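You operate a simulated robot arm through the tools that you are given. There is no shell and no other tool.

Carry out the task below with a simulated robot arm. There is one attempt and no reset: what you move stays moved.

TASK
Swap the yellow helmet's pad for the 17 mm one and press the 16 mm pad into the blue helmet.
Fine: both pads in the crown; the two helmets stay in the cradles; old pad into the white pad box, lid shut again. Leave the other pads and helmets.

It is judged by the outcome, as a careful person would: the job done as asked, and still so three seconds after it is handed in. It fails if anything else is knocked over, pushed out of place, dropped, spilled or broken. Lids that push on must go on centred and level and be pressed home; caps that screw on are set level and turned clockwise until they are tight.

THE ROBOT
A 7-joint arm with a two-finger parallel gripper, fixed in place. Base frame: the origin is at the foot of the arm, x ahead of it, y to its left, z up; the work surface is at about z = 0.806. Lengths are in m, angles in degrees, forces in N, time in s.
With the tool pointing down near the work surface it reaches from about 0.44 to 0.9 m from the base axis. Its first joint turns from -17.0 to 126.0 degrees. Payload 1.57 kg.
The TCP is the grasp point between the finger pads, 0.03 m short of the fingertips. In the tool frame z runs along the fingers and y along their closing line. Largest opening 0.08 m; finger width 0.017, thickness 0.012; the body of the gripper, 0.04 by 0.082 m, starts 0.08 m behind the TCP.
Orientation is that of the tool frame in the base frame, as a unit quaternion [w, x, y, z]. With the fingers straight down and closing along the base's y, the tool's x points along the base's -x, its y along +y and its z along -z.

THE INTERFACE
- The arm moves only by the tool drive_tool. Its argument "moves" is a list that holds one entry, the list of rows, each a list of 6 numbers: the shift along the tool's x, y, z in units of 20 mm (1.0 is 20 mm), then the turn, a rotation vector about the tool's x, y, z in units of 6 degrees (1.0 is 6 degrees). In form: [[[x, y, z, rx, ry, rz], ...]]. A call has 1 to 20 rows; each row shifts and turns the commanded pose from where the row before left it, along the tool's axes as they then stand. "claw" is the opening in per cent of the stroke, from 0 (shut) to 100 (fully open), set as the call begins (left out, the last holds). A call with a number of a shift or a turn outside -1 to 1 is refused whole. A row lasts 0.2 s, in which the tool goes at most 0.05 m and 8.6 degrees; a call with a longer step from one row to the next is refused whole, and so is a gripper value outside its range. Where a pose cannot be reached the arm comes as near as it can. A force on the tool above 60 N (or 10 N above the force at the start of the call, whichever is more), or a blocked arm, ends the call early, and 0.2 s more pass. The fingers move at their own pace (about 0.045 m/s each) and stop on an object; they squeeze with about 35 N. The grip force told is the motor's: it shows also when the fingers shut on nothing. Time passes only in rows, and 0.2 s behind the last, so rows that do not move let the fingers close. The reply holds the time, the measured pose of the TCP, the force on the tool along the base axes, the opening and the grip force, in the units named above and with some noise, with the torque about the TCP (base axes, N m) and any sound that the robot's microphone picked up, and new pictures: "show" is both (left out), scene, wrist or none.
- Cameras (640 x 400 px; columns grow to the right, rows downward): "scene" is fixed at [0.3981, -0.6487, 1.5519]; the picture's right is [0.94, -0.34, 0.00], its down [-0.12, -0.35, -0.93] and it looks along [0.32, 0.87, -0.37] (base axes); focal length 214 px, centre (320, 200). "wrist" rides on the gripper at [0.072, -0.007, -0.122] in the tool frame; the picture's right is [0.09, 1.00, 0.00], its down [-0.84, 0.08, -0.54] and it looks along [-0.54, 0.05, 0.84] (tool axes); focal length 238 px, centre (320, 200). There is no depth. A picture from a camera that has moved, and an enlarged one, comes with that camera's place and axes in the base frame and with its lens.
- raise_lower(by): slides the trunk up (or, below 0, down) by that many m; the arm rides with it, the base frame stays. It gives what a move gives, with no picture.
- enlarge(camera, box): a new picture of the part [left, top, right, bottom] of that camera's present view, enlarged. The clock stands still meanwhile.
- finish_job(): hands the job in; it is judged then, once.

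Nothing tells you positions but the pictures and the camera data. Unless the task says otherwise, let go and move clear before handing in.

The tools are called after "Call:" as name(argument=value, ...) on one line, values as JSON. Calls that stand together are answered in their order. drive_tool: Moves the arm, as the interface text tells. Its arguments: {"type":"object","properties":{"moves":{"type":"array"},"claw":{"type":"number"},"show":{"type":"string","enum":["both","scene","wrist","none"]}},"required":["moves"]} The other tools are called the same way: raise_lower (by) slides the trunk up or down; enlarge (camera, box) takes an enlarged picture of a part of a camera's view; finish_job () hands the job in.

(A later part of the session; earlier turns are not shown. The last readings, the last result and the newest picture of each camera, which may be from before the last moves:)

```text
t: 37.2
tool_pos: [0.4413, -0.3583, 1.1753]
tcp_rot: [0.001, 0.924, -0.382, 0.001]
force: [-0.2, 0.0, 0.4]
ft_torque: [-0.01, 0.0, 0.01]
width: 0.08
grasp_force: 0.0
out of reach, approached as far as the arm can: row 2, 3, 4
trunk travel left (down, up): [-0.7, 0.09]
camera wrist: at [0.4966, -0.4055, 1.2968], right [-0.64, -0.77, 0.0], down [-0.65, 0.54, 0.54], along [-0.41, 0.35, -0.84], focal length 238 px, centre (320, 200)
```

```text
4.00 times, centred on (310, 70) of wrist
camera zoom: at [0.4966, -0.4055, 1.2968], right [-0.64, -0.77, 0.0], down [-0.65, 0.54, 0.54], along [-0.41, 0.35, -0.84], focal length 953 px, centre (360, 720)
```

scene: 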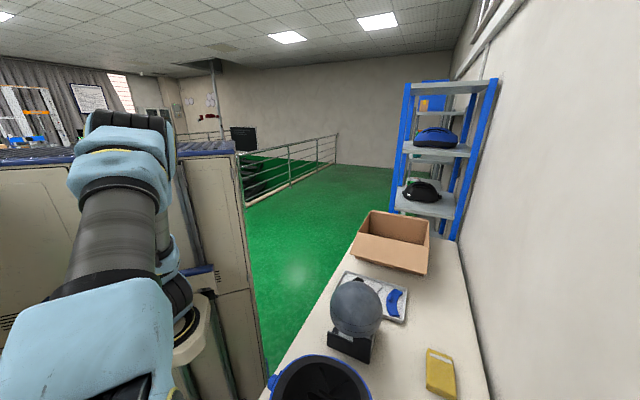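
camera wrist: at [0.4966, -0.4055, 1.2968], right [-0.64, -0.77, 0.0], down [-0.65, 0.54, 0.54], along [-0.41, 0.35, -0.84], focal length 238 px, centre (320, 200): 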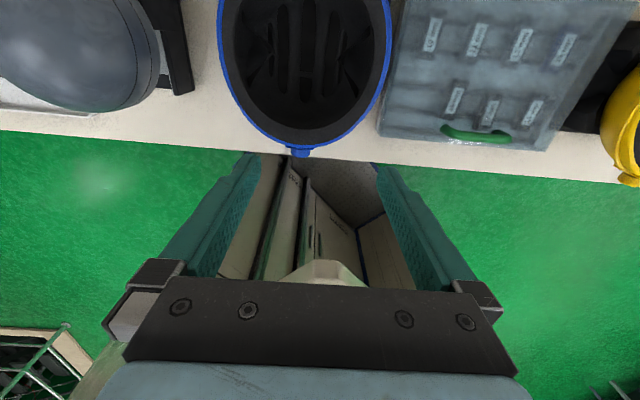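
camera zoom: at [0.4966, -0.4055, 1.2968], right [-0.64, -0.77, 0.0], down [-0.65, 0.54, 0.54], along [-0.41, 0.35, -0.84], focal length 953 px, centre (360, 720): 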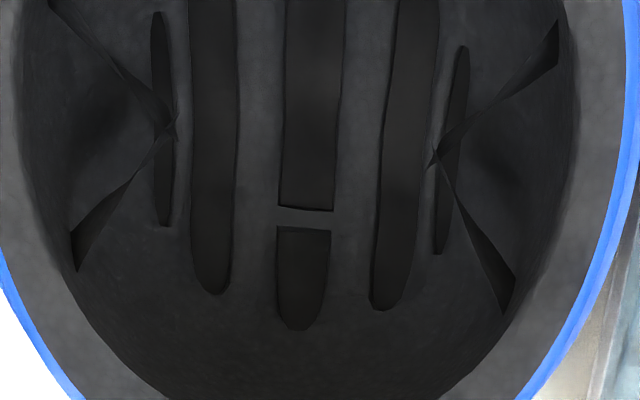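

The target spot for both pads is the crown centre, just wall-side of the bridge (blue: p≈0.084, q≈0.628). Next I turn the gripper so the fingers close across the lid's handle and go above it.

Call:
drive_tool(moves=[[[-0.5, 1, 0, 0, 0, 0], [0, 1, 0, 0, 0, 0], [0, 1, 0, 0, 0, 0], [0, 1, 0, 0, 0, -1], [0, 1, 0, 0, 0, -1], [0, 0, 0, 0, 0, -1], [0, 0, 0, 0, 0, -1], [0, 0, 0, 0, 0, -1], [0, 0, 0, 0, 0, -1], [0, 0, 0, 0, 0, -1], [0, 0, 0, 0, 0, -1], [0, 0, 0, 0, 0, -1], [0, 0, 0, 0, 0, -1], [0, 0, 0, 0, 0, -1], [0, 0, 0, 0, 0, -1], [0, 0, 0, 0, 0, -1], [0, 0, 0, 0, 0, -1], [0, 0, 0, 0, 0, -1]]], show="wrist")

```text
t: 41.0
tool_pos: [0.3659, -0.424, 1.1757]
tcp_rot: [0.0, 0.924, 0.383, 0.0]
force: [-0.5, -0.4, -0.1]
ft_torque: [-0.01, -0.02, 0.0]
width: 0.0802
grasp_force: 0.1
trunk travel left (down, up): [-0.7, 0.09]
camera wrist: at [0.4111, -0.3686, 1.2973], right [0.77, -0.64, 0.0], down [-0.54, -0.65, 0.54], along [-0.35, -0.42, -0.84], focal length 238 px, centre (320, 200)
```

wrist: 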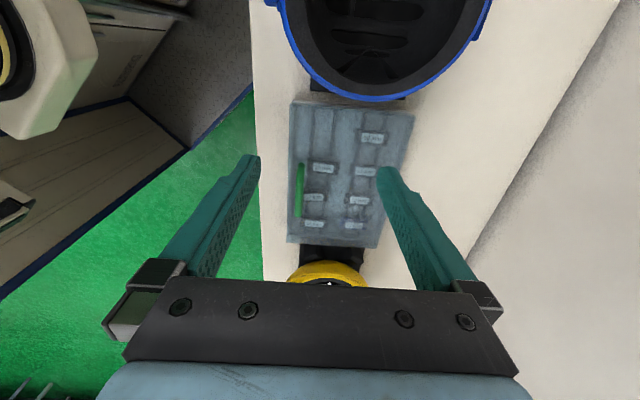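

Now I move above the handle and lower to z≈1.05 for a close look.

Call:
drive_tool(moves=[[[-0.92, -0.13, 0.3, 0, 0, 0], [-0.92, -0.13, 0.3, 0, 0, 0], [-0.92, -0.13, 0.3, 0, 0, 0], [-0.92, -0.13, 0.3, 0, 0, 0], [-0.92, -0.13, 0.3, 0, 0, 0], [-0.92, -0.13, 0.3, 0, 0, 0], [-0.92, -0.13, 0.3, 0, 0, 0], [-0.92, -0.13, 0.3, 0, 0, 0], [-0.92, -0.13, 0.3, 0, 0, 0], [-0.92, -0.13, 0.3, 0, 0, 0], [0, 0, 0.8, 0, 0, 0], [0, 0, 0.8, 0, 0, 0], [0, 0, 0.8, 0, 0, 0], [0, 0, 0.8, 0, 0, 0]]], show="wrist")

Call:
enlarge(camera="wrist", box=[220, 40, 440, 240])

```text
t: 44.0
tool_pos: [0.2152, -0.5342, 1.0515]
tcp_rot: [0.0, 0.924, 0.382, 0.0]
force: [-0.1, -0.4, 0.2]
ft_torque: [-0.02, -0.04, -0.01]
width: 0.0802
grasp_force: 0.0
trunk travel left (down, up): [-0.7, 0.09]
camera wrist: at [0.2624, -0.4794, 1.1737], right [0.77, -0.64, 0.0], down [-0.54, -0.65, 0.54], along [-0.35, -0.42, -0.84], focal length 238 px, centre (320, 200)
```

wrist: 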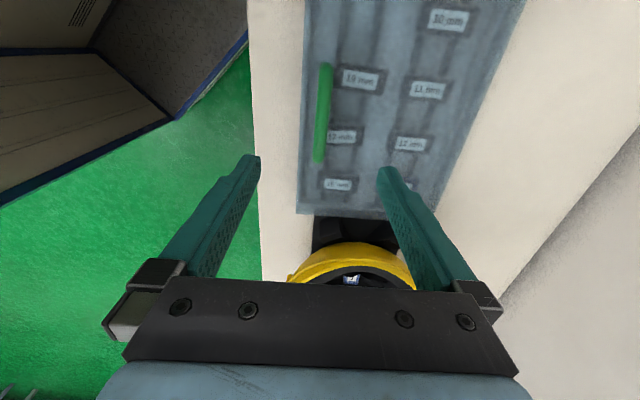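

```text
2.00 times, centred on (330, 140) of wrist
camera zoom: at [0.2624, -0.4794, 1.1737], right [0.77, -0.64, 0.0], down [-0.54, -0.65, 0.54], along [-0.35, -0.42, -0.84], focal length 477 px, centre (300, 320)
```

zoom: 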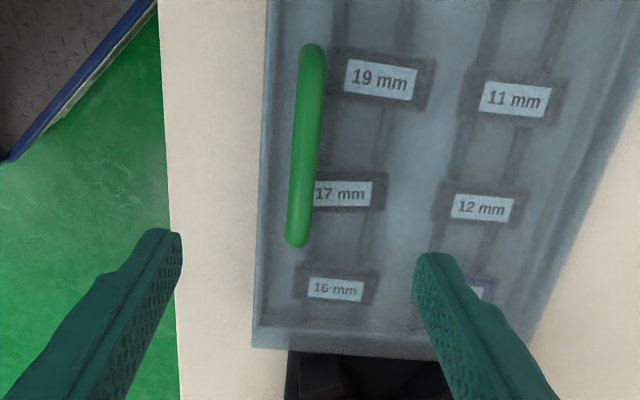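

The handle bar runs at q≈0.533 from p≈-0.27 to -0.17, right under the gripper. I lower the open fingers around it, stopping above the lid.

Call:
drive_tool(moves=[[[0.2, 0.15, 1, 0, 0, 0], [0, 0, 1, 0, 0, 0], [0, 0, 1, 0, 0, 0], [0, 0, 1, 0, 0, 0], [0, 0, 1, 0, 0, 0], [0, 0, 1, 0, 0, 0], [0, 0, 0.5, 0, 0, 0]]], show="both")

Call:
enlarge(camera="wrist", box=[180, 60, 460, 280])

```text
t: 45.6
tool_pos: [0.221, -0.5333, 0.9195]
tcp_rot: [0.001, 0.924, 0.383, 0.0]
force: [-0.1, 0.5, 0.9]
ft_torque: [0.03, 0.0, 0.03]
width: 0.0797
grasp_force: 0.0
trunk travel left (down, up): [-0.7, 0.09]
camera wrist: at [0.2671, -0.4793, 1.0424], right [0.77, -0.64, 0.0], down [-0.54, -0.65, 0.54], along [-0.35, -0.42, -0.84], focal length 238 px, centre (320, 200)
```

scene: 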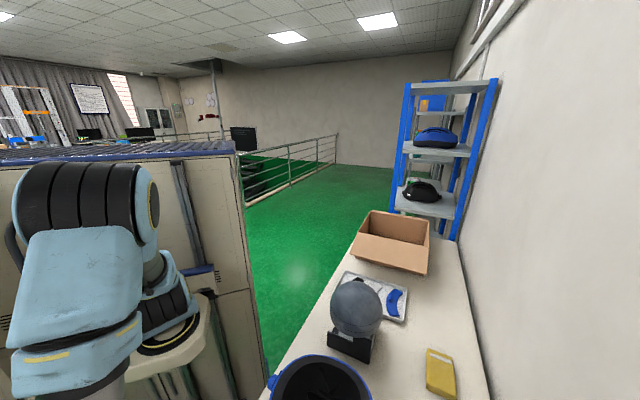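
wrist: 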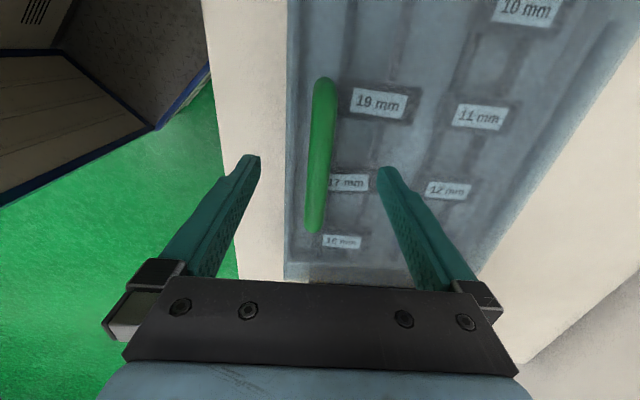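

```text
1.82 times, centred on (320, 170) of wrist
camera zoom: at [0.2671, -0.4793, 1.0424], right [0.77, -0.64, 0.0], down [-0.54, -0.65, 0.54], along [-0.35, -0.42, -0.84], focal length 433 px, centre (320, 254)
```

zoom: 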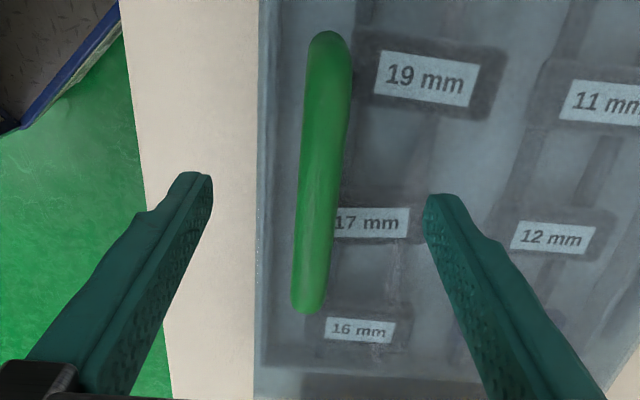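

The bar sits centred between the fingers. I lower the last 14 mm and close on it.

Call:
drive_tool(moves=[[[0, 0, 0.7, 0, 0, 0], [0, 0, 0, 0, 0, 0]]], show="none")

Call:
drive_tool(moves=[[[0, 0, 0, 0, 0, 0], [0, 0, 0, 0, 0, 0], [0, 0, 0, 0, 0, 0], [0, 0, 0, 0, 0, 0], [0, 0, 0, 0, 0, 0]]], claw=0, show="wrist")

Call:
enlarge(camera="wrist", box=[180, 60, 460, 280])

```text
t: 46.2
tool_pos: [0.2207, -0.5338, 0.9076]
tcp_rot: [0.0, 0.924, 0.383, 0.0]
force: [0.1, 0.7, 0.4]
ft_torque: [0.04, -0.03, -0.01]
width: 0.0799
grasp_force: 0.0
trunk travel left (down, up): [-0.7, 0.09]
```

```text
t: 47.4
tool_pos: [0.2203, -0.5335, 0.9065]
tcp_rot: [-0.001, 0.924, 0.382, 0.0]
force: [-6.2, 6.2, 2.1]
ft_torque: [0.18, 0.02, 0.01]
width: 0.0156
grasp_force: 24.5
trunk travel left (down, up): [-0.7, 0.09]
camera wrist: at [0.2664, -0.4789, 1.0286], right [0.77, -0.64, 0.0], down [-0.54, -0.65, 0.54], along [-0.35, -0.42, -0.84], focal length 238 px, centre (320, 200)
```

wrist: 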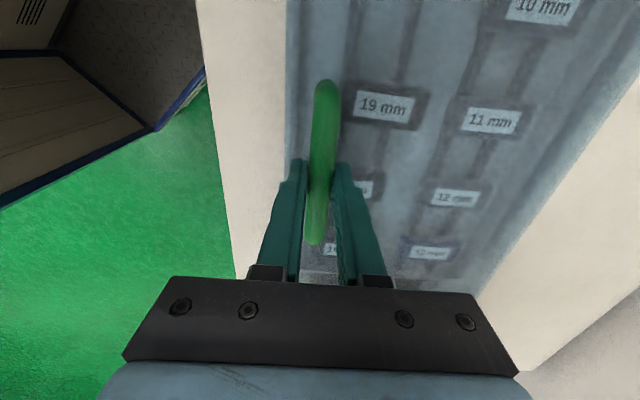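

```text
1.82 times, centred on (320, 170) of wrist
camera zoom: at [0.2664, -0.4789, 1.0286], right [0.77, -0.64, 0.0], down [-0.54, -0.65, 0.54], along [-0.35, -0.42, -0.84], focal length 433 px, centre (320, 254)
```

zoom: 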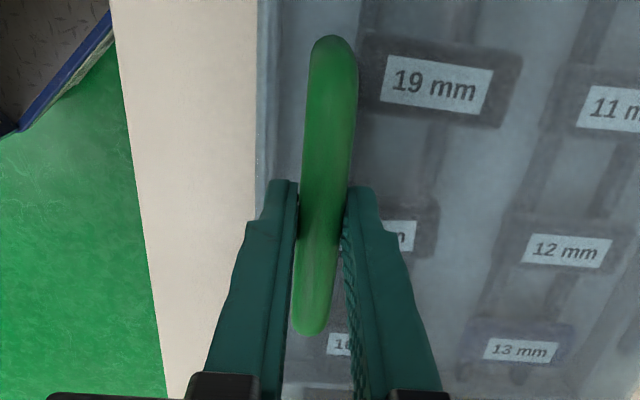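

Gripped (15.6 mm bar, slight side load). I ease to centre and lift the lid along its hinge arc, about 20° first.

Call:
drive_tool(moves=[[[0, -0.08, 0, 0, 0, 0], [0, 0.26, -0.87, 0, 0, 0], [0, 0.26, -0.87, 0, 0, 0], [0, 0.41, -0.81, 0, 0, 0], [0, 0.41, -0.81, 0, 0, 0]]], show="both")

```text
t: 48.6
tool_pos: [0.2423, -0.5543, 0.9734]
tcp_rot: [0.001, 0.924, 0.383, -0.001]
force: [19.8, -22.4, -23.0]
ft_torque: [-0.29, -0.31, 0.07]
width: 0.0156
grasp_force: 30.9
trunk travel left (down, up): [-0.7, 0.09]
camera wrist: at [0.2885, -0.4998, 1.0953], right [0.77, -0.64, 0.0], down [-0.54, -0.65, 0.54], along [-0.35, -0.42, -0.84], focal length 238 px, centre (320, 200)
```

scene: 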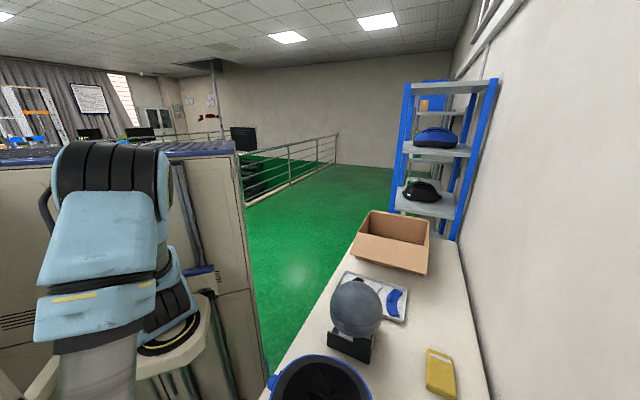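
wrist: 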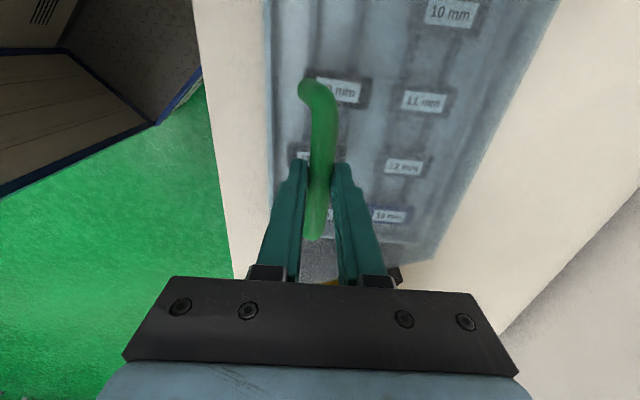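

The lid is lifting and the bar rolls in the grip, but it pulls me toward the wall, so the hinge sits a bit lower than I assumed. I correct the arc and continue.

Call:
drive_tool(moves=[[[0, 0.45, -0.1, 0, 0, 0], [0, 0.58, -0.73, 0, 0, 0], [0, 0.79, -0.79, 0, 0, 0]]], show="wrist")

```text
t: 49.4
tool_pos: [0.264, -0.5759, 1.008]
tcp_rot: [-0.001, 0.924, 0.382, 0.001]
force: [-0.5, 8.7, 4.2]
ft_torque: [0.27, 0.14, 0.11]
width: 0.0156
grasp_force: 31.6
trunk travel left (down, up): [-0.7, 0.09]
camera wrist: at [0.31, -0.5218, 1.1295], right [0.77, -0.64, 0.0], down [-0.54, -0.65, 0.54], along [-0.35, -0.41, -0.84], focal length 238 px, centre (320, 200)
```

wrist: 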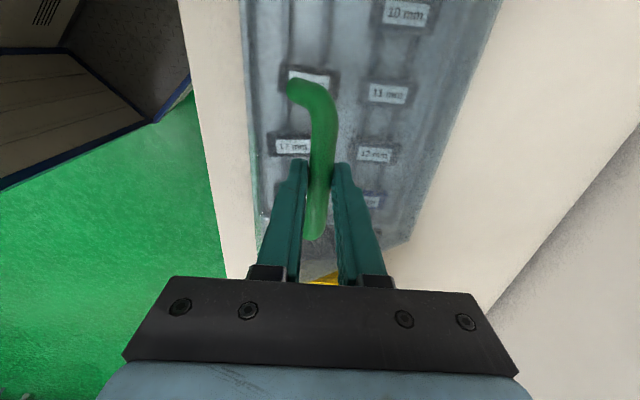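

Forces are small now, so the arc is right. I continue lifting.

Call:
drive_tool(moves=[[[0, 0.86, -0.7, 0, 0, 0], [0, 0.94, -0.61, 0, 0, 0], [0, 0.99, -0.5, 0, 0, 0], [0, 0.87, -0.34, 0, 0, 0], [0, 0.89, -0.26, 0, 0, 0]]], show="both")

```text
t: 50.6
tool_pos: [0.3283, -0.6431, 1.0563]
tcp_rot: [0.001, 0.924, 0.382, 0.0]
force: [-2.4, -1.7, 1.5]
ft_torque: [0.01, 0.05, 0.13]
width: 0.0156
grasp_force: 31.5
trunk travel left (down, up): [-0.7, 0.09]
camera wrist: at [0.3758, -0.5871, 1.1773], right [0.77, -0.64, 0.0], down [-0.54, -0.65, 0.54], along [-0.35, -0.42, -0.84], focal length 238 px, centre (320, 200)
```

scene: 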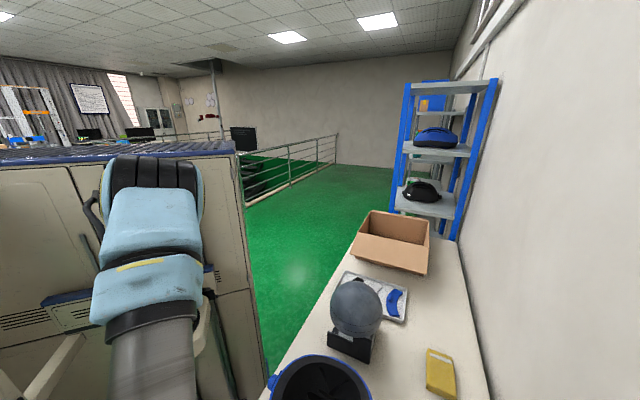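
wrist: 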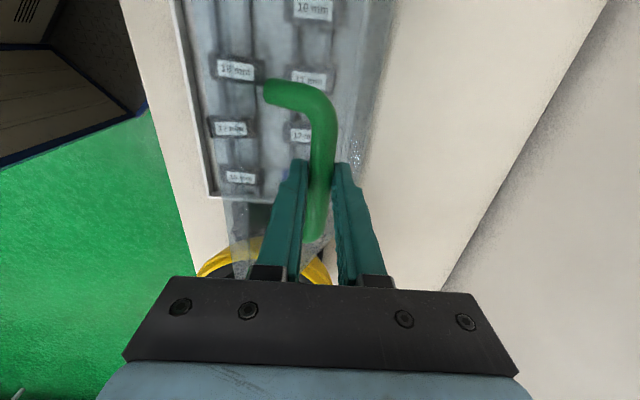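

The lid is about 60° up and smooth. I keep going to past vertical, watching the force.

Call:
drive_tool(moves=[[[0, 0.91, -0.18, 0, 0, 0], [0, 0.92, -0.1, 0, 0, 0], [0, 0.93, -0.02, 0, 0, 0], [0, 0.93, 0.06, 0, 0, 0], [0, 0.92, 0.13, 0, 0, 0], [0, 0.9, 0.22, 0, 0, 0]]], show="both")

```text
t: 52.0
tool_pos: [0.4079, -0.7202, 1.0541]
tcp_rot: [0.0, 0.924, 0.383, 0.0]
force: [4.0, 2.5, -2.3]
ft_torque: [-0.12, -0.02, 0.15]
width: 0.0155
grasp_force: 31.5
trunk travel left (down, up): [-0.7, 0.09]
camera wrist: at [0.4539, -0.6654, 1.1757], right [0.77, -0.64, 0.0], down [-0.54, -0.65, 0.54], along [-0.35, -0.42, -0.84], focal length 238 px, centre (320, 200)
```

scene: 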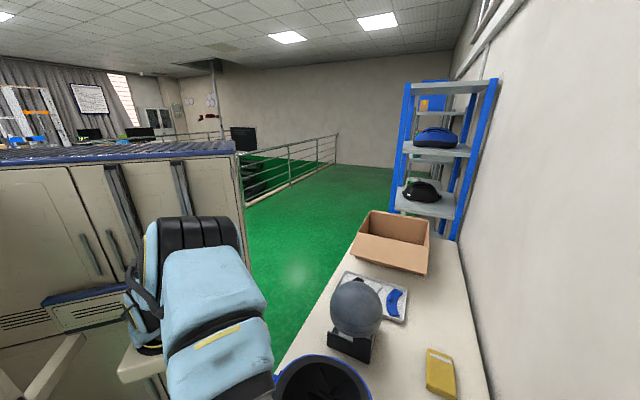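
wrist: 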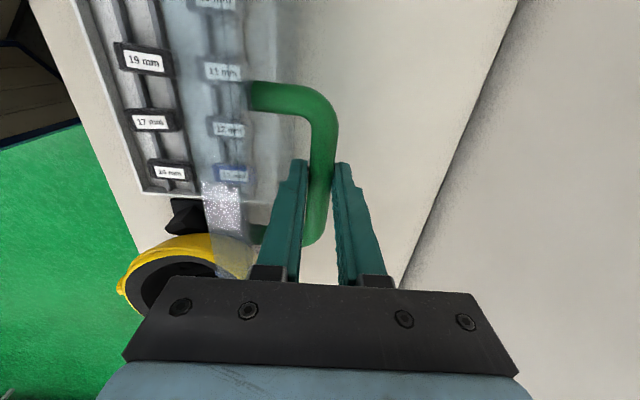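

At about 90° with no resistance yet. I push on in single small steps to find the stop.

Call:
drive_tool(moves=[[[0, 0.88, 0.29, 0, 0, 0], [0, 0.85, 0.37, 0, 0, 0]]], show="wrist")

```text
t: 52.6
tool_pos: [0.4335, -0.7451, 1.0409]
tcp_rot: [0.0, 0.924, 0.382, 0.0]
force: [3.4, 3.2, -0.7]
ft_torque: [-0.16, 0.04, 0.19]
width: 0.0158
grasp_force: 31.4
trunk travel left (down, up): [-0.7, 0.09]
camera wrist: at [0.4782, -0.6899, 1.1627], right [0.77, -0.64, 0.0], down [-0.54, -0.65, 0.54], along [-0.35, -0.42, -0.84], focal length 238 px, centre (320, 200)
```

wrist: 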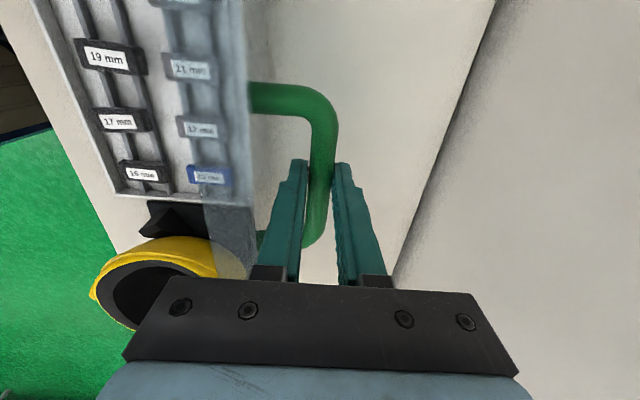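

Call:
drive_tool(moves=[[[0, 0.82, 0.44, 0, 0, 0]]], show="wrist")

```text
t: 53.0
tool_pos: [0.4439, -0.7564, 1.0317]
tcp_rot: [0.001, 0.924, 0.382, 0.0]
force: [4.8, 2.1, 1.6]
ft_torque: [-0.25, 0.07, 0.19]
width: 0.0157
grasp_force: 31.3
trunk travel left (down, up): [-0.7, 0.09]
camera wrist: at [0.4898, -0.7016, 1.1536], right [0.77, -0.64, 0.0], down [-0.54, -0.65, 0.54], along [-0.35, -0.42, -0.84], focal length 238 px, centre (320, 200)
```

wrist: 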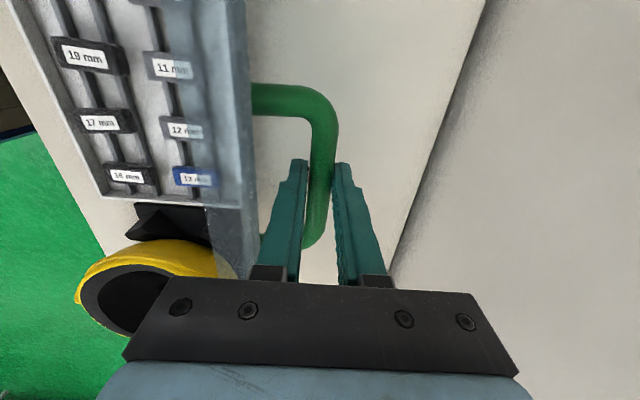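

Call:
drive_tool(moves=[[[0, 0.4, 0.26, 0, 0, 0], [0, 0.39, 0.26, 0, 0, 0]]], show="wrist")

```text
t: 53.6
tool_pos: [0.4551, -0.7681, 1.0189]
tcp_rot: [-0.001, 0.924, 0.382, 0.0]
force: [4.2, 1.0, 1.8]
ft_torque: [-0.17, 0.01, 0.2]
width: 0.0155
grasp_force: 31.2
trunk travel left (down, up): [-0.7, 0.09]
camera wrist: at [0.5015, -0.7133, 1.1421], right [0.77, -0.64, 0.0], down [-0.54, -0.65, 0.54], along [-0.35, -0.42, -0.84], focal length 238 px, centre (320, 200)
```

wrist: 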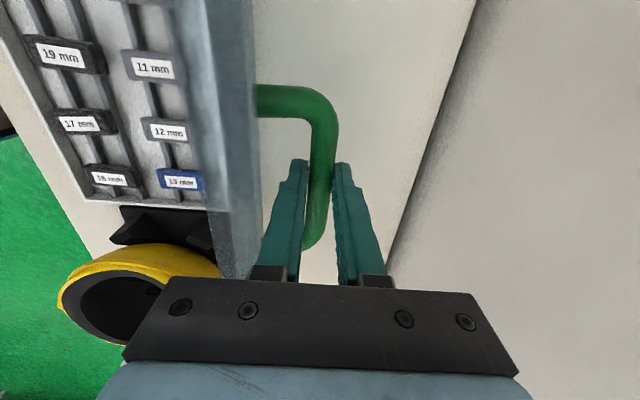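

Call:
drive_tool(moves=[[[0, 0.38, 0.29, 0, 0, 0], [0, 0.36, 0.3, 0, 0, 0]]], show="both")

```text
t: 54.2
tool_pos: [0.4651, -0.777, 1.0106]
tcp_rot: [-0.001, 0.924, 0.382, -0.001]
force: [-7.7, 14.7, 9.3]
ft_torque: [0.09, 0.39, 0.24]
width: 0.0155
grasp_force: 31.2
trunk travel left (down, up): [-0.7, 0.09]
camera wrist: at [0.5104, -0.7223, 1.1324], right [0.77, -0.64, 0.0], down [-0.54, -0.65, 0.54], along [-0.35, -0.41, -0.84], focal length 238 px, centre (320, 200)
```

scene: 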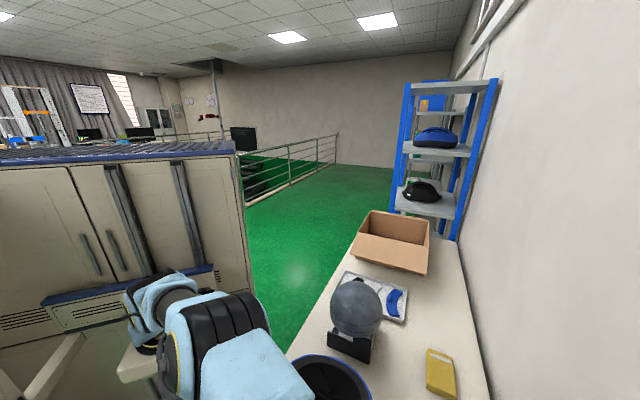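
wrist: 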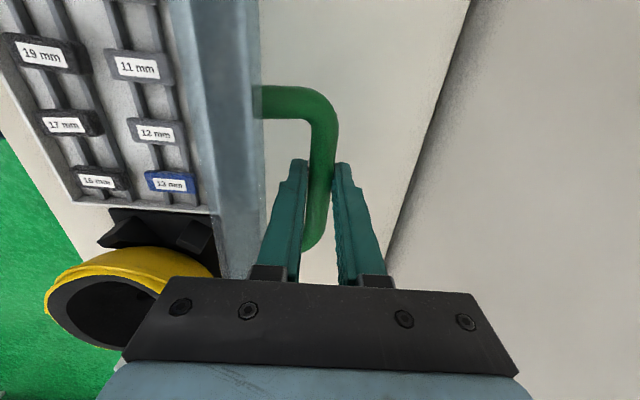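

I feel the stop at about 114°. There the lid edge would foul the robot-side finger on opening, so I bring it back to about 100° (still past vertical) before letting go.

Call:
drive_tool(moves=[[[0, -0.36, -0.3, 0, 0, 0], [0, -0.38, -0.29, 0, 0, 0], [0, -0.39, -0.26, 0, 0, 0], [0, -0.4, -0.26, 0, 0, 0], [0, -0.82, -0.44, 0, 0, 0]]], show="none")

Call:
drive_tool(moves=[[[0, 0, 0, 0, 0, 0], [0, 0, 0, 0, 0, 0]]], claw=30, show="wrist")

```text
t: 55.4
tool_pos: [0.4307, -0.7445, 1.0407]
tcp_rot: [0.0, 0.924, 0.382, 0.0]
force: [-1.5, -3.2, 3.1]
ft_torque: [0.09, 0.04, 0.13]
width: 0.0162
grasp_force: 31.8
trunk travel left (down, up): [-0.7, 0.09]
```

```text
t: 56.0
tool_pos: [0.4335, -0.7441, 1.0401]
tcp_rot: [0.0, 0.924, 0.383, -0.001]
force: [0.6, 0.2, 0.4]
ft_torque: [0.0, -0.01, 0.03]
width: 0.0246
grasp_force: 0.3
trunk travel left (down, up): [-0.7, 0.09]
camera wrist: at [0.4788, -0.6892, 1.1617], right [0.77, -0.64, 0.0], down [-0.54, -0.65, 0.54], along [-0.35, -0.42, -0.84], focal length 238 px, centre (320, 200)
```

wrist: 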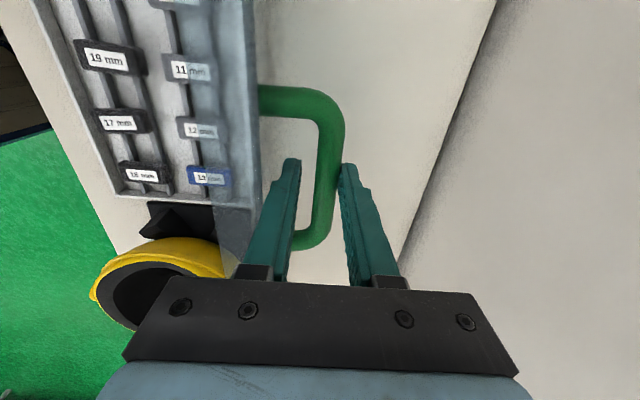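

The lid leans open onto the wall-side finger by itself. I narrow the gap slightly and walk it down to near the stop before lifting out.

Call:
drive_tool(moves=[[[0, 0.2, 0.1, 0, 0, 0], [0, 0.4, 0.21, 0, 0, 0], [0, 0.4, 0.24, 0, 0, 0], [0, 0.4, 0.26, 0, 0, 0], [0, 0.39, 0.26, 0, 0, 0]]], claw=23, show="wrist")

```text
t: 57.2
tool_pos: [0.4575, -0.7705, 1.0205]
tcp_rot: [0.0, 0.924, 0.383, 0.0]
force: [0.4, -0.7, -0.4]
ft_torque: [0.02, -0.04, 0.02]
width: 0.019
grasp_force: 0.1
trunk travel left (down, up): [-0.7, 0.09]
camera wrist: at [0.5036, -0.7157, 1.1415], right [0.77, -0.64, 0.0], down [-0.54, -0.65, 0.54], along [-0.35, -0.42, -0.84], focal length 238 px, centre (320, 200)
```

wrist: 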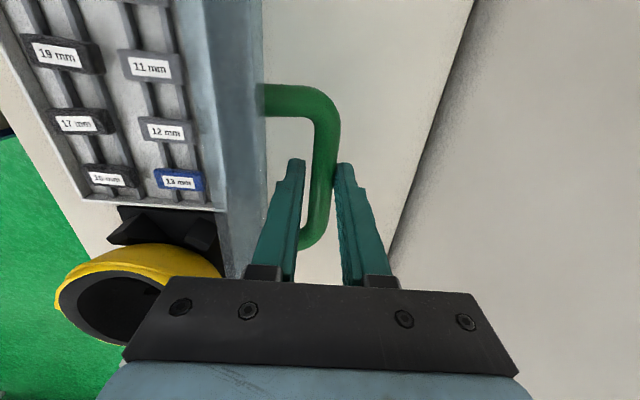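

The handle rests on the outer finger near its stop. Now I lift straight up out of the handle.

Call:
drive_tool(moves=[[[0, 0, -0.6, 0, 0, 0], [0, 0, -0.6, 0, 0, 0], [0, 0, -0.6, 0, 0, 0], [0, 0, -0.8, 0, 0, 0], [0, 0, -1, 0, 0, 0], [0, 0, -1, 0, 0, 0], [0, 0, -1, 0, 0, 0]]], show="wrist")

```text
t: 58.8
tool_pos: [0.4565, -0.7708, 1.1323]
tcp_rot: [-0.001, 0.924, 0.382, 0.001]
force: [0.7, 0.3, -0.2]
ft_torque: [0.03, 0.03, 0.0]
width: 0.0181
grasp_force: 0.0
trunk travel left (down, up): [-0.7, 0.09]
camera wrist: at [0.5024, -0.7156, 1.2532], right [0.77, -0.64, 0.0], down [-0.54, -0.65, 0.54], along [-0.35, -0.42, -0.84], focal length 238 px, centre (320, 200)
```

wrist: 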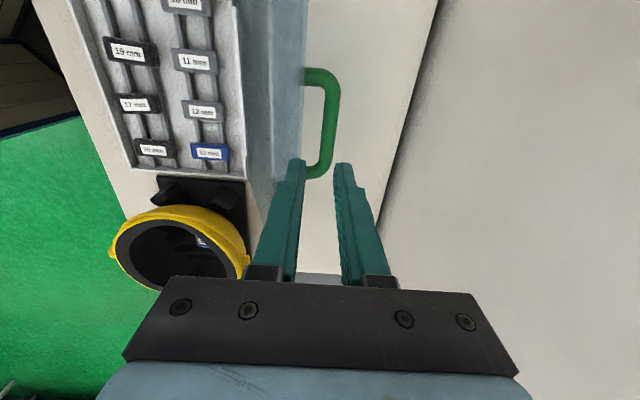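

The lid stands open on its stop. I move back over the box for a clear straight-down view of the pads and the empty slot.

Call:
drive_tool(moves=[[[-0.3, -1, -0.1, 0, 0, 0], [-0.3, -1, 0, 0, 0, 0], [-0.3, -1, 0, 0, 0, 0], [-0.3, -1, 0, 0, 0, 0], [-0.3, -1, 0, 0, 0, 0], [-0.3, -1, 0, 0, 0, 0], [-0.3, -1, 0, 0, 0, 0], [-0.3, -1, 0, 0, 0, 0], [-0.3, -1, 0, 0, 0, 0], [-0.3, -1, 0, 0, 0, 0], [-0.3, -1, 0, 0, 0, 0], [-0.3, -1, 0, 0, 0, 0], [-0.3, -1, 0, 0, 0, 0]]], claw=100, show="wrist")

Call:
enlarge(camera="wrist", box=[230, 0, 430, 180])

```text
t: 61.6
tool_pos: [0.2179, -0.6406, 1.1301]
tcp_rot: [0.0, 0.924, 0.383, 0.0]
force: [-0.4, 0.5, -0.5]
ft_torque: [0.05, 0.07, -0.01]
width: 0.0798
grasp_force: 0.0
trunk travel left (down, up): [-0.7, 0.09]
camera wrist: at [0.2644, -0.5852, 1.2523], right [0.77, -0.64, 0.0], down [-0.54, -0.65, 0.54], along [-0.35, -0.42, -0.84], focal length 238 px, centre (320, 200)
```

wrist: 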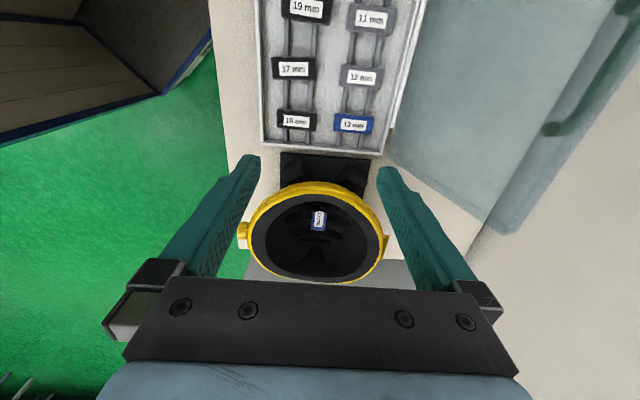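

```text
2.22 times, centred on (330, 90) of wrist
camera zoom: at [0.2644, -0.5852, 1.2523], right [0.77, -0.64, 0.0], down [-0.54, -0.65, 0.54], along [-0.35, -0.42, -0.84], focal length 530 px, centre (298, 444)
```

zoom: 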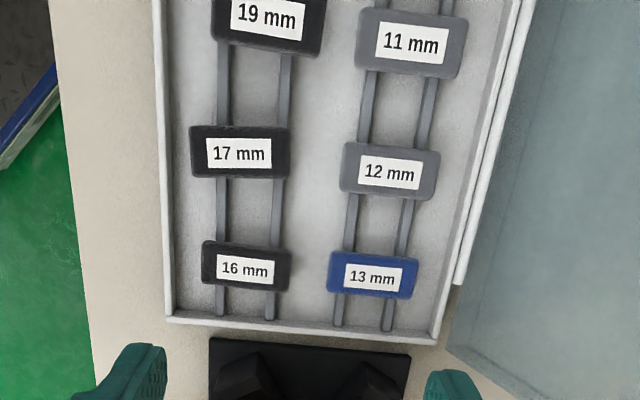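

All pads lie across two rails with their long side along q; the slot at the far +p end of the robot-side row is free. Next I go above the 15 mm pad in the yellow helmet, fingers closing across its short side.

Call:
drive_tool(moves=[[[-0.98, 0.08, 0, 0, 0, 0], [-0.98, 0.08, 0, 0, 0, 0], [-0.98, 0.08, 0, 0, 0, 0], [-0.98, 0.08, 0, 0, 0, 0], [-0.98, 0.08, 0, 0, 0, 0], [-0.98, 0.08, 0, 0, 0, 0], [-0.98, 0.08, 0, 0, 0, 0], [-0.98, 0.08, 0, 0, 0, 0], [-0.98, 0.08, 0.3, 0, 0, 0], [-0.98, 0.08, 0.6, 0, 0, 0], [-0.98, 0.08, 0.9, 0, 0, 0], [-0.98, 0.08, 1, 0, 0, 0], [0, 0, 1, 0, 0, 0]]], show="wrist")

Call:
enlarge(camera="wrist", box=[220, 60, 420, 220])

```text
t: 64.4
tool_pos: [0.0643, -0.8228, 1.0557]
tcp_rot: [0.001, 0.924, 0.382, -0.001]
force: [-0.3, 0.2, 0.5]
ft_torque: [-0.03, 0.03, 0.01]
width: 0.08
grasp_force: 0.0
trunk travel left (down, up): [-0.7, 0.09]
camera wrist: at [0.1103, -0.7675, 1.1777], right [0.77, -0.64, 0.0], down [-0.54, -0.65, 0.54], along [-0.35, -0.42, -0.84], focal length 238 px, centre (320, 200)
```

wrist: 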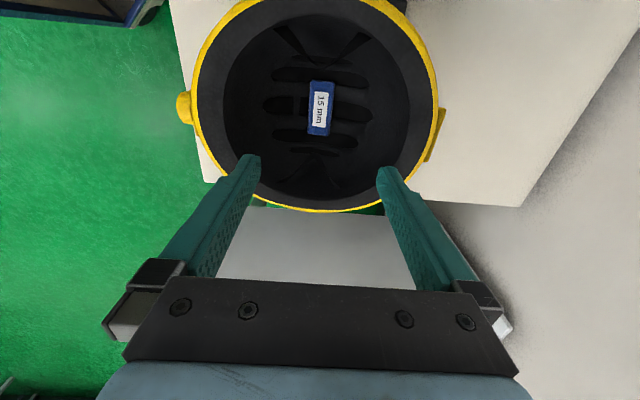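

```text
2.50 times, centred on (320, 140) of wrist
camera zoom: at [0.1103, -0.7675, 1.1777], right [0.77, -0.64, 0.0], down [-0.54, -0.65, 0.54], along [-0.35, -0.42, -0.84], focal length 596 px, centre (320, 350)
```

zoom: 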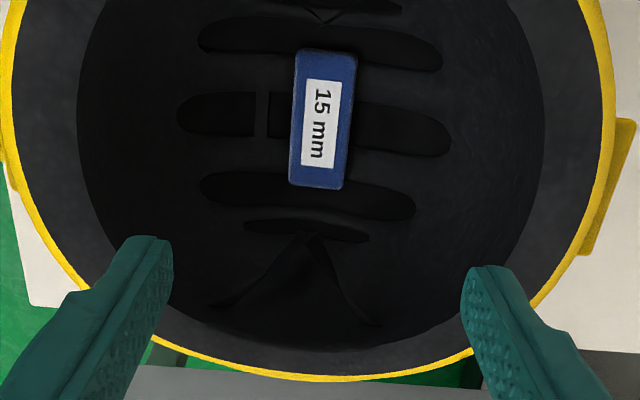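

The pad is right below, about 64 × 29 mm and squared to the bench. I descend in stages with the fingers partly closed.

Call:
drive_tool(moves=[[[0.2, 0.04, 1, 0, 0, 0], [0, 0, 1, 0, 0, 0], [0, 0, 1, 0, 0, 0], [0, 0, 1, 0, 0, 0], [0, 0, 1, 0, 0, 0], [0, 0, 1, 0, 0, 0], [0, 0, 1, 0, 0, 0], [0, 0, 0.6, 0, 0, 0]]], claw=65, show="wrist")

Call:
enlarge(camera="wrist", box=[220, 100, 420, 260])

```text
t: 66.2
tool_pos: [0.0698, -0.8191, 0.9049]
tcp_rot: [0.0, 0.924, 0.382, 0.0]
force: [-0.5, 0.0, -0.2]
ft_torque: [0.0, 0.0, -0.01]
width: 0.052
grasp_force: 0.0
trunk travel left (down, up): [-0.7, 0.09]
camera wrist: at [0.1155, -0.7637, 1.0271], right [0.77, -0.64, 0.0], down [-0.54, -0.65, 0.54], along [-0.35, -0.42, -0.84], focal length 238 px, centre (320, 200)
```

wrist: 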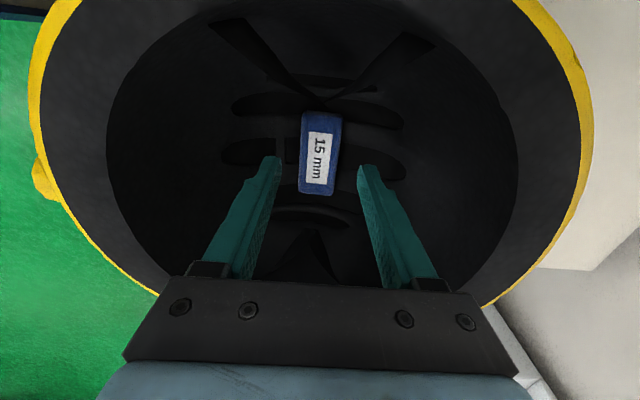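

```text
2.50 times, centred on (320, 180) of wrist
camera zoom: at [0.1155, -0.7637, 1.0271], right [0.77, -0.64, 0.0], down [-0.54, -0.65, 0.54], along [-0.35, -0.42, -0.84], focal length 596 px, centre (320, 250)
```

zoom: 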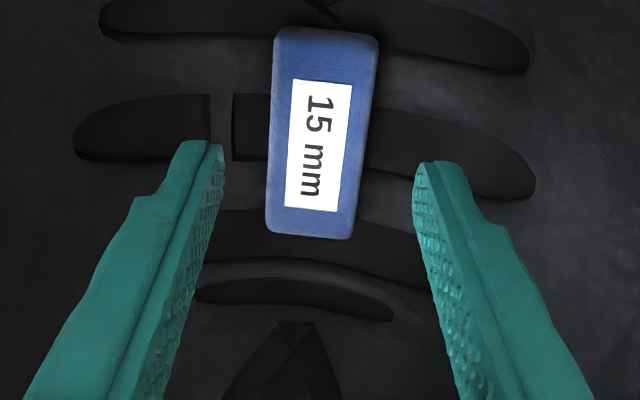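

The fingers straddle the pad well. I lower 20 mm more and check tip height against the pad.

Call:
drive_tool(moves=[[[0, 0, 0.5, 0, 0, 0], [0, 0, 0.5, 0, 0, 0]]], claw=55, show="wrist")

Call:
enlarge(camera="wrist", box=[220, 100, 420, 260])

```text
t: 66.8
tool_pos: [0.0684, -0.8187, 0.8873]
tcp_rot: [0.001, 0.924, 0.382, 0.0]
force: [-0.3, -1.4, -0.3]
ft_torque: [0.01, 0.0, -0.01]
width: 0.0441
grasp_force: 0.1
trunk travel left (down, up): [-0.7, 0.09]
camera wrist: at [0.115, -0.764, 1.0079], right [0.77, -0.64, 0.0], down [-0.54, -0.65, 0.54], along [-0.35, -0.42, -0.84], focal length 238 px, centre (320, 200)
```

wrist: 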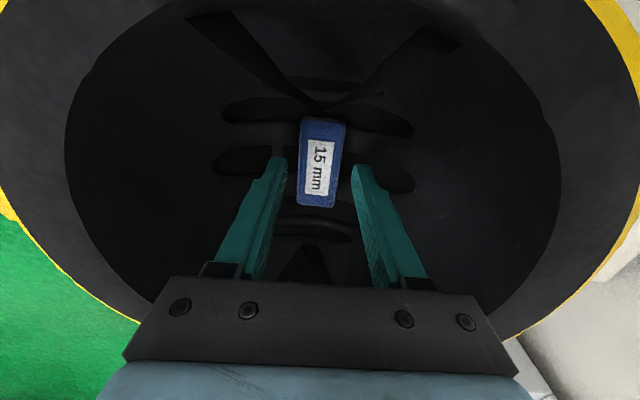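

```text
2.50 times, centred on (320, 180) of wrist
camera zoom: at [0.115, -0.764, 1.0079], right [0.77, -0.64, 0.0], down [-0.54, -0.65, 0.54], along [-0.35, -0.42, -0.84], focal length 596 px, centre (320, 250)
```

zoom: 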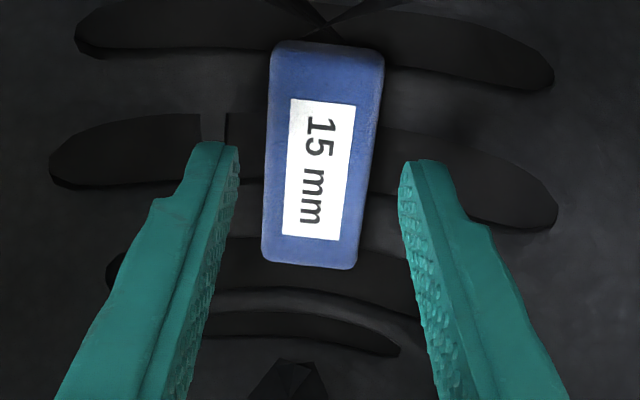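

From apparent size across three views the pad top is near z≈0.858, so the tips are level with it. I go down 10 mm more and close on the pad.

Call:
drive_tool(moves=[[[0, 0, 0.25, 0, 0, 0], [0, 0, 0.25, 0, 0, 0]]], show="none")

Call:
drive_tool(moves=[[[0, 0, 0, 0, 0, 0], [0, 0, 0, 0, 0, 0], [0, 0, 0, 0, 0, 0], [0, 0, 0, 0, 0, 0]]], claw=0, show="wrist")

Call:
enlarge(camera="wrist", box=[220, 100, 420, 260])

```text
t: 67.4
tool_pos: [0.07, -0.8195, 0.8747]
tcp_rot: [0.0, 0.924, 0.383, 0.0]
force: [-0.8, 0.4, -0.4]
ft_torque: [0.0, -0.02, 0.02]
width: 0.044
grasp_force: 0.0
trunk travel left (down, up): [-0.7, 0.09]
```

```text
t: 68.4
tool_pos: [0.0692, -0.8185, 0.8752]
tcp_rot: [0.001, 0.924, 0.383, -0.001]
force: [0.0, 0.5, -1.3]
ft_torque: [0.02, 0.04, -0.02]
width: 0.0304
grasp_force: 34.7
trunk travel left (down, up): [-0.7, 0.09]
camera wrist: at [0.1146, -0.7639, 0.9971], right [0.77, -0.64, 0.0], down [-0.54, -0.65, 0.54], along [-0.35, -0.42, -0.84], focal length 238 px, centre (320, 200)
```

wrist: 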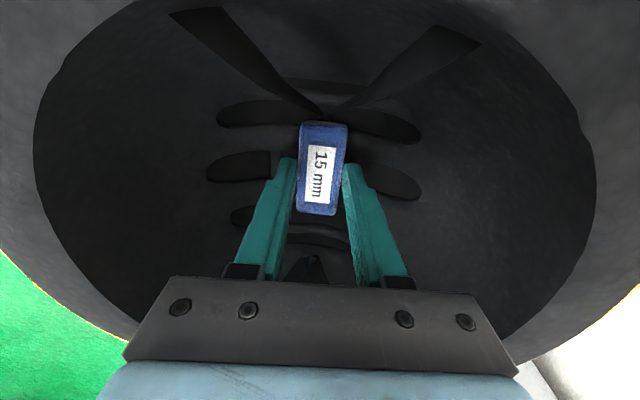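

```text
2.50 times, centred on (320, 180) of wrist
camera zoom: at [0.1146, -0.7639, 0.9971], right [0.77, -0.64, 0.0], down [-0.54, -0.65, 0.54], along [-0.35, -0.42, -0.84], focal length 596 px, centre (320, 250)
```

zoom: 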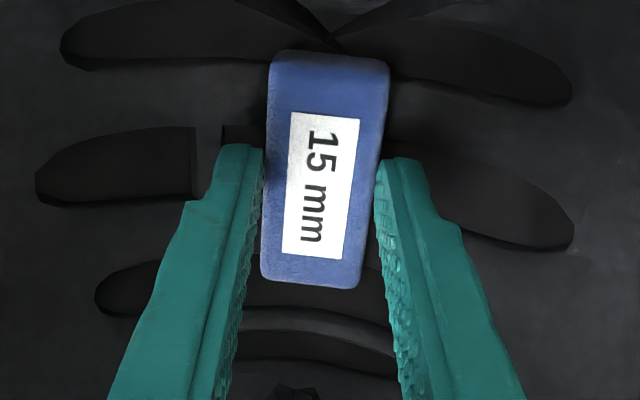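

Pad gripped at 30 mm with firm grip. I lift straight up slowly to see if it comes free without moving the helmet.

Call:
drive_tool(moves=[[[0, 0, -0.2, 0, 0, 0], [0, 0, -0.3, 0, 0, 0], [0, 0, -0.5, 0, 0, 0]]], show="wrist")

```text
t: 69.2
tool_pos: [0.0697, -0.8189, 0.8946]
tcp_rot: [-0.001, 0.924, 0.383, 0.0]
force: [-0.5, 0.5, -1.1]
ft_torque: [-0.04, 0.03, 0.01]
width: 0.0303
grasp_force: 34.7
trunk travel left (down, up): [-0.7, 0.09]
camera wrist: at [0.1157, -0.7646, 1.0157], right [0.77, -0.64, 0.0], down [-0.54, -0.65, 0.54], along [-0.35, -0.42, -0.84], focal length 238 px, centre (320, 200)
```

wrist: 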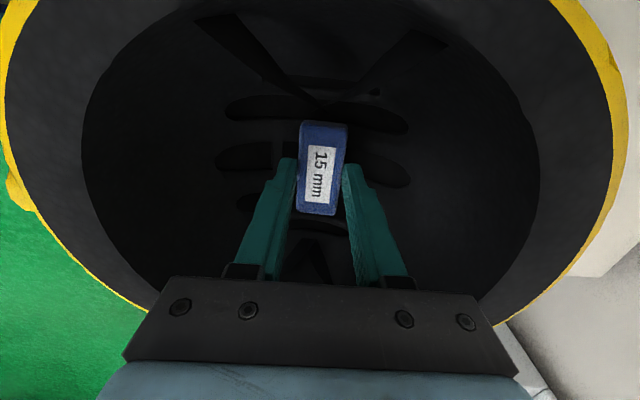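

The pad lifted free with no resistance. I raise it clear of the helmet and carry it toward the empty slot.

Call:
drive_tool(moves=[[[0, 0, -1, 0, 0, 0], [0, 0, -1, 0, 0, 0], [0, 0, -1, 0, 0, 0], [0, 0, -1, 0, 0, 0], [0, 0, -1, 0, 0, 0], [0, 0, -1, 0, 0, 0], [0, 0, -1, 0, 0, 0], [0, 0, -1, 0, 0, 0], [0, 0, -1, 0, 0, 0], [1, -0.3, 0, 0, 0, 0], [1, -0.3, 0, 0, 0, 0], [1, -0.3, 0, 0, 0, 0], [1, -0.3, 0, 0, 0, 0], [1, -0.3, 0, 0, 0, 0], [1, -0.3, 0, 0, 0, 0], [1, -0.3, 0, 0, 0, 0], [1, -0.3, 0, 0, 0, 0], [1, -0.3, 0, 0, 0, 0], [1, -0.3, 0, 0, 0, 0]]], show="wrist")

Call:
drive_tool(moves=[[[1, 0, 0, 0, 0, 0], [1, 0, 0, 0, 0, 0], [1, 0, 0, 0, 0, 0], [1, 0, 0, 0, 0, 0], [0, 0, 0, 0, 0, -1], [0, 0, 0, 0, 0, -1], [0, 0, 0, 0, 0, -1], [0, 0, 0, 0, 0, -1], [0, 0, 0, 0, 0, -1], [0, 0, 0, 0, 0, -1], [0, 0, 0, 0, 0, -1], [0, 0, 0, 0, 0, -1], [0, 0, 0, 0, 0, -1], [0, 0, 0, 0, 0, -1], [0, 0, 0, 0, 0, -1], [0, 0, 0, 0, 0, -1], [0, 0, 0, 0, 0, -1], [0, 0, 0, 0, 0, -1], [0, 0, 0, 0, 0, -1]]], show="both")

```text
t: 73.2
tool_pos: [0.169, -0.6354, 1.0749]
tcp_rot: [0.0, 0.924, 0.382, 0.0]
force: [-0.4, -0.4, 0.1]
ft_torque: [0.03, 0.0, 0.0]
width: 0.0304
grasp_force: 35.0
trunk travel left (down, up): [-0.7, 0.09]
camera wrist: at [0.2143, -0.5811, 1.1967], right [0.77, -0.64, 0.0], down [-0.54, -0.65, 0.54], along [-0.35, -0.42, -0.84], focal length 238 px, centre (320, 200)
```

wrist: 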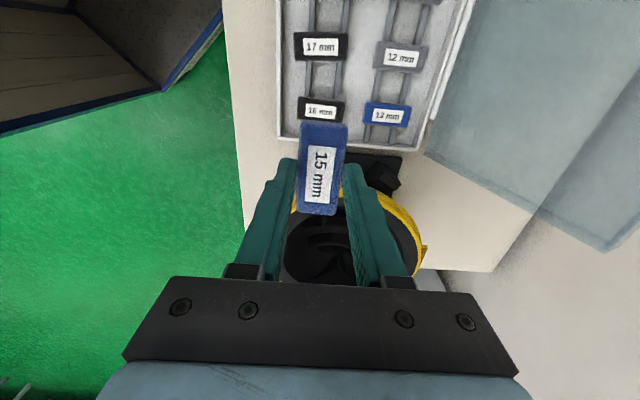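

```text
t: 77.2
tool_pos: [0.2239, -0.579, 1.0753]
tcp_rot: [0.0, 0.383, 0.924, 0.0]
force: [-0.5, 0.3, 0.7]
ft_torque: [-0.01, 0.02, 0.0]
width: 0.0306
grasp_force: 35.1
trunk travel left (down, up): [-0.7, 0.09]
camera wrist: at [0.1689, -0.5332, 1.1966], right [0.64, 0.77, 0.0], down [0.65, -0.54, 0.54], along [0.42, -0.35, -0.84], focal length 238 px, centre (320, 200)
```

scene: 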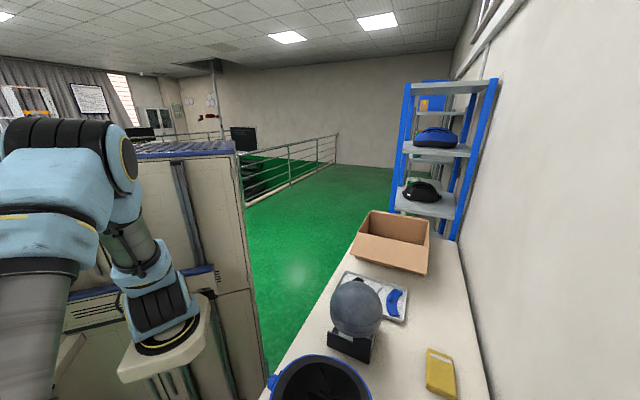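
wrist: 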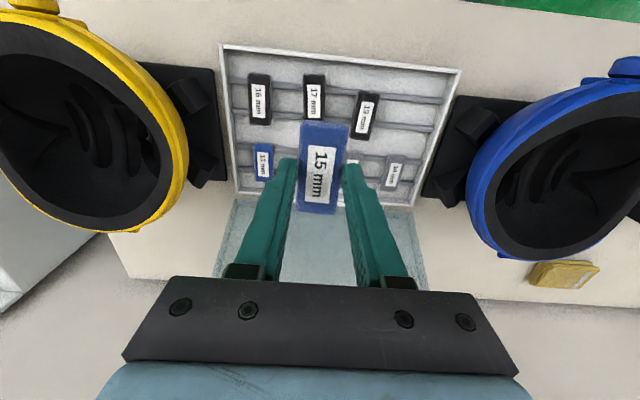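

I now hold the 15 mm pad in the box's orientation. I zoom in on the box to locate the empty slot and rails.

Call:
enlarge(camera="wrist", box=[210, 30, 480, 210])

```text
2.22 times, centred on (345, 120) of wrist
camera zoom: at [0.1689, -0.5332, 1.1966], right [0.64, 0.77, 0.0], down [0.65, -0.54, 0.54], along [0.42, -0.35, -0.84], focal length 530 px, centre (264, 378)
```

zoom: 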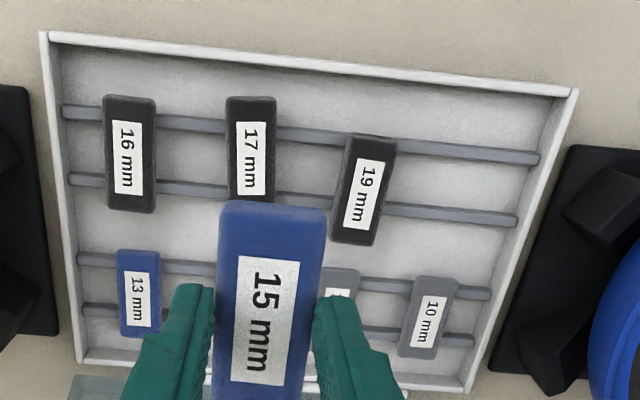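

Empty slot works out at p≈-0.115, q≈0.566 across the two rails. I move over it and lower most of the way.

Call:
drive_tool(moves=[[[0, 0.97, 0, 0, 0, 0], [0, 0.97, 0, 0, 0, 0], [0, 0.97, 0, 0, 0, 0], [0, 0.97, 0, 0, 0, 0], [0, 0.97, 0, 0, 0, 0], [0, 0.97, 0, 0, 0, 0], [0, 0.97, 0, 0, 0, 0], [0, 0, 1, 0, 0, 0], [0, 0, 1, 0, 0, 0], [0, 0, 1, 0, 0, 0], [0, 0, 1, 0, 0, 0], [0, 0, 1, 0, 0, 0], [0, 0, 1, 0, 0, 0]]], show="wrist")

Call:
enlarge(camera="wrist", box=[180, 60, 450, 260])

```text
t: 80.0
tool_pos: [0.3202, -0.4831, 0.9534]
tcp_rot: [0.0, 0.383, 0.924, 0.0]
force: [-0.4, -0.4, -0.4]
ft_torque: [0.02, -0.05, 0.02]
width: 0.0305
grasp_force: 35.3
trunk travel left (down, up): [-0.7, 0.09]
camera wrist: at [0.2651, -0.4372, 1.0756], right [0.64, 0.77, 0.0], down [0.65, -0.54, 0.54], along [0.42, -0.35, -0.84], focal length 238 px, centre (320, 200)
```

wrist: 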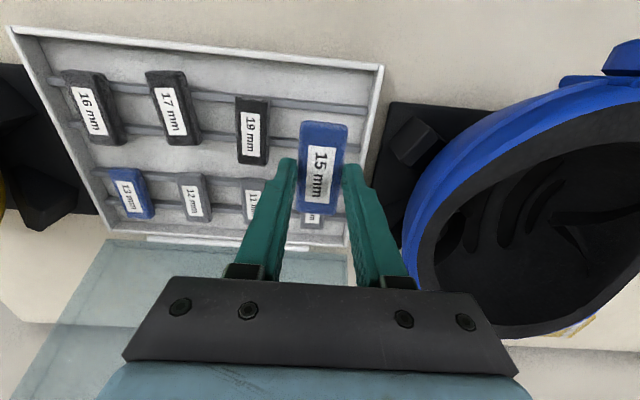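

```text
2.00 times, centred on (315, 160) of wrist
camera zoom: at [0.2651, -0.4372, 1.0756], right [0.64, 0.77, 0.0], down [0.65, -0.54, 0.54], along [0.42, -0.35, -0.84], focal length 477 px, centre (330, 280)
```

zoom: 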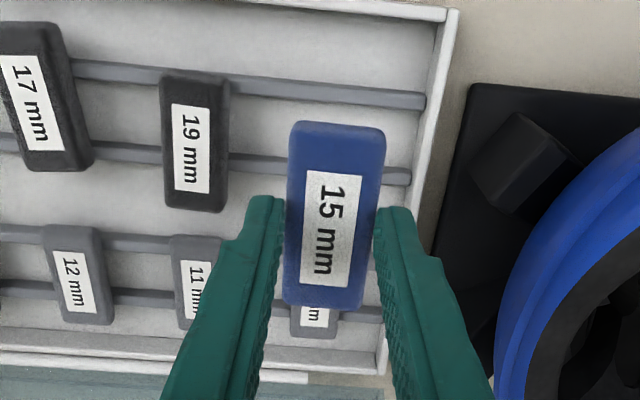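

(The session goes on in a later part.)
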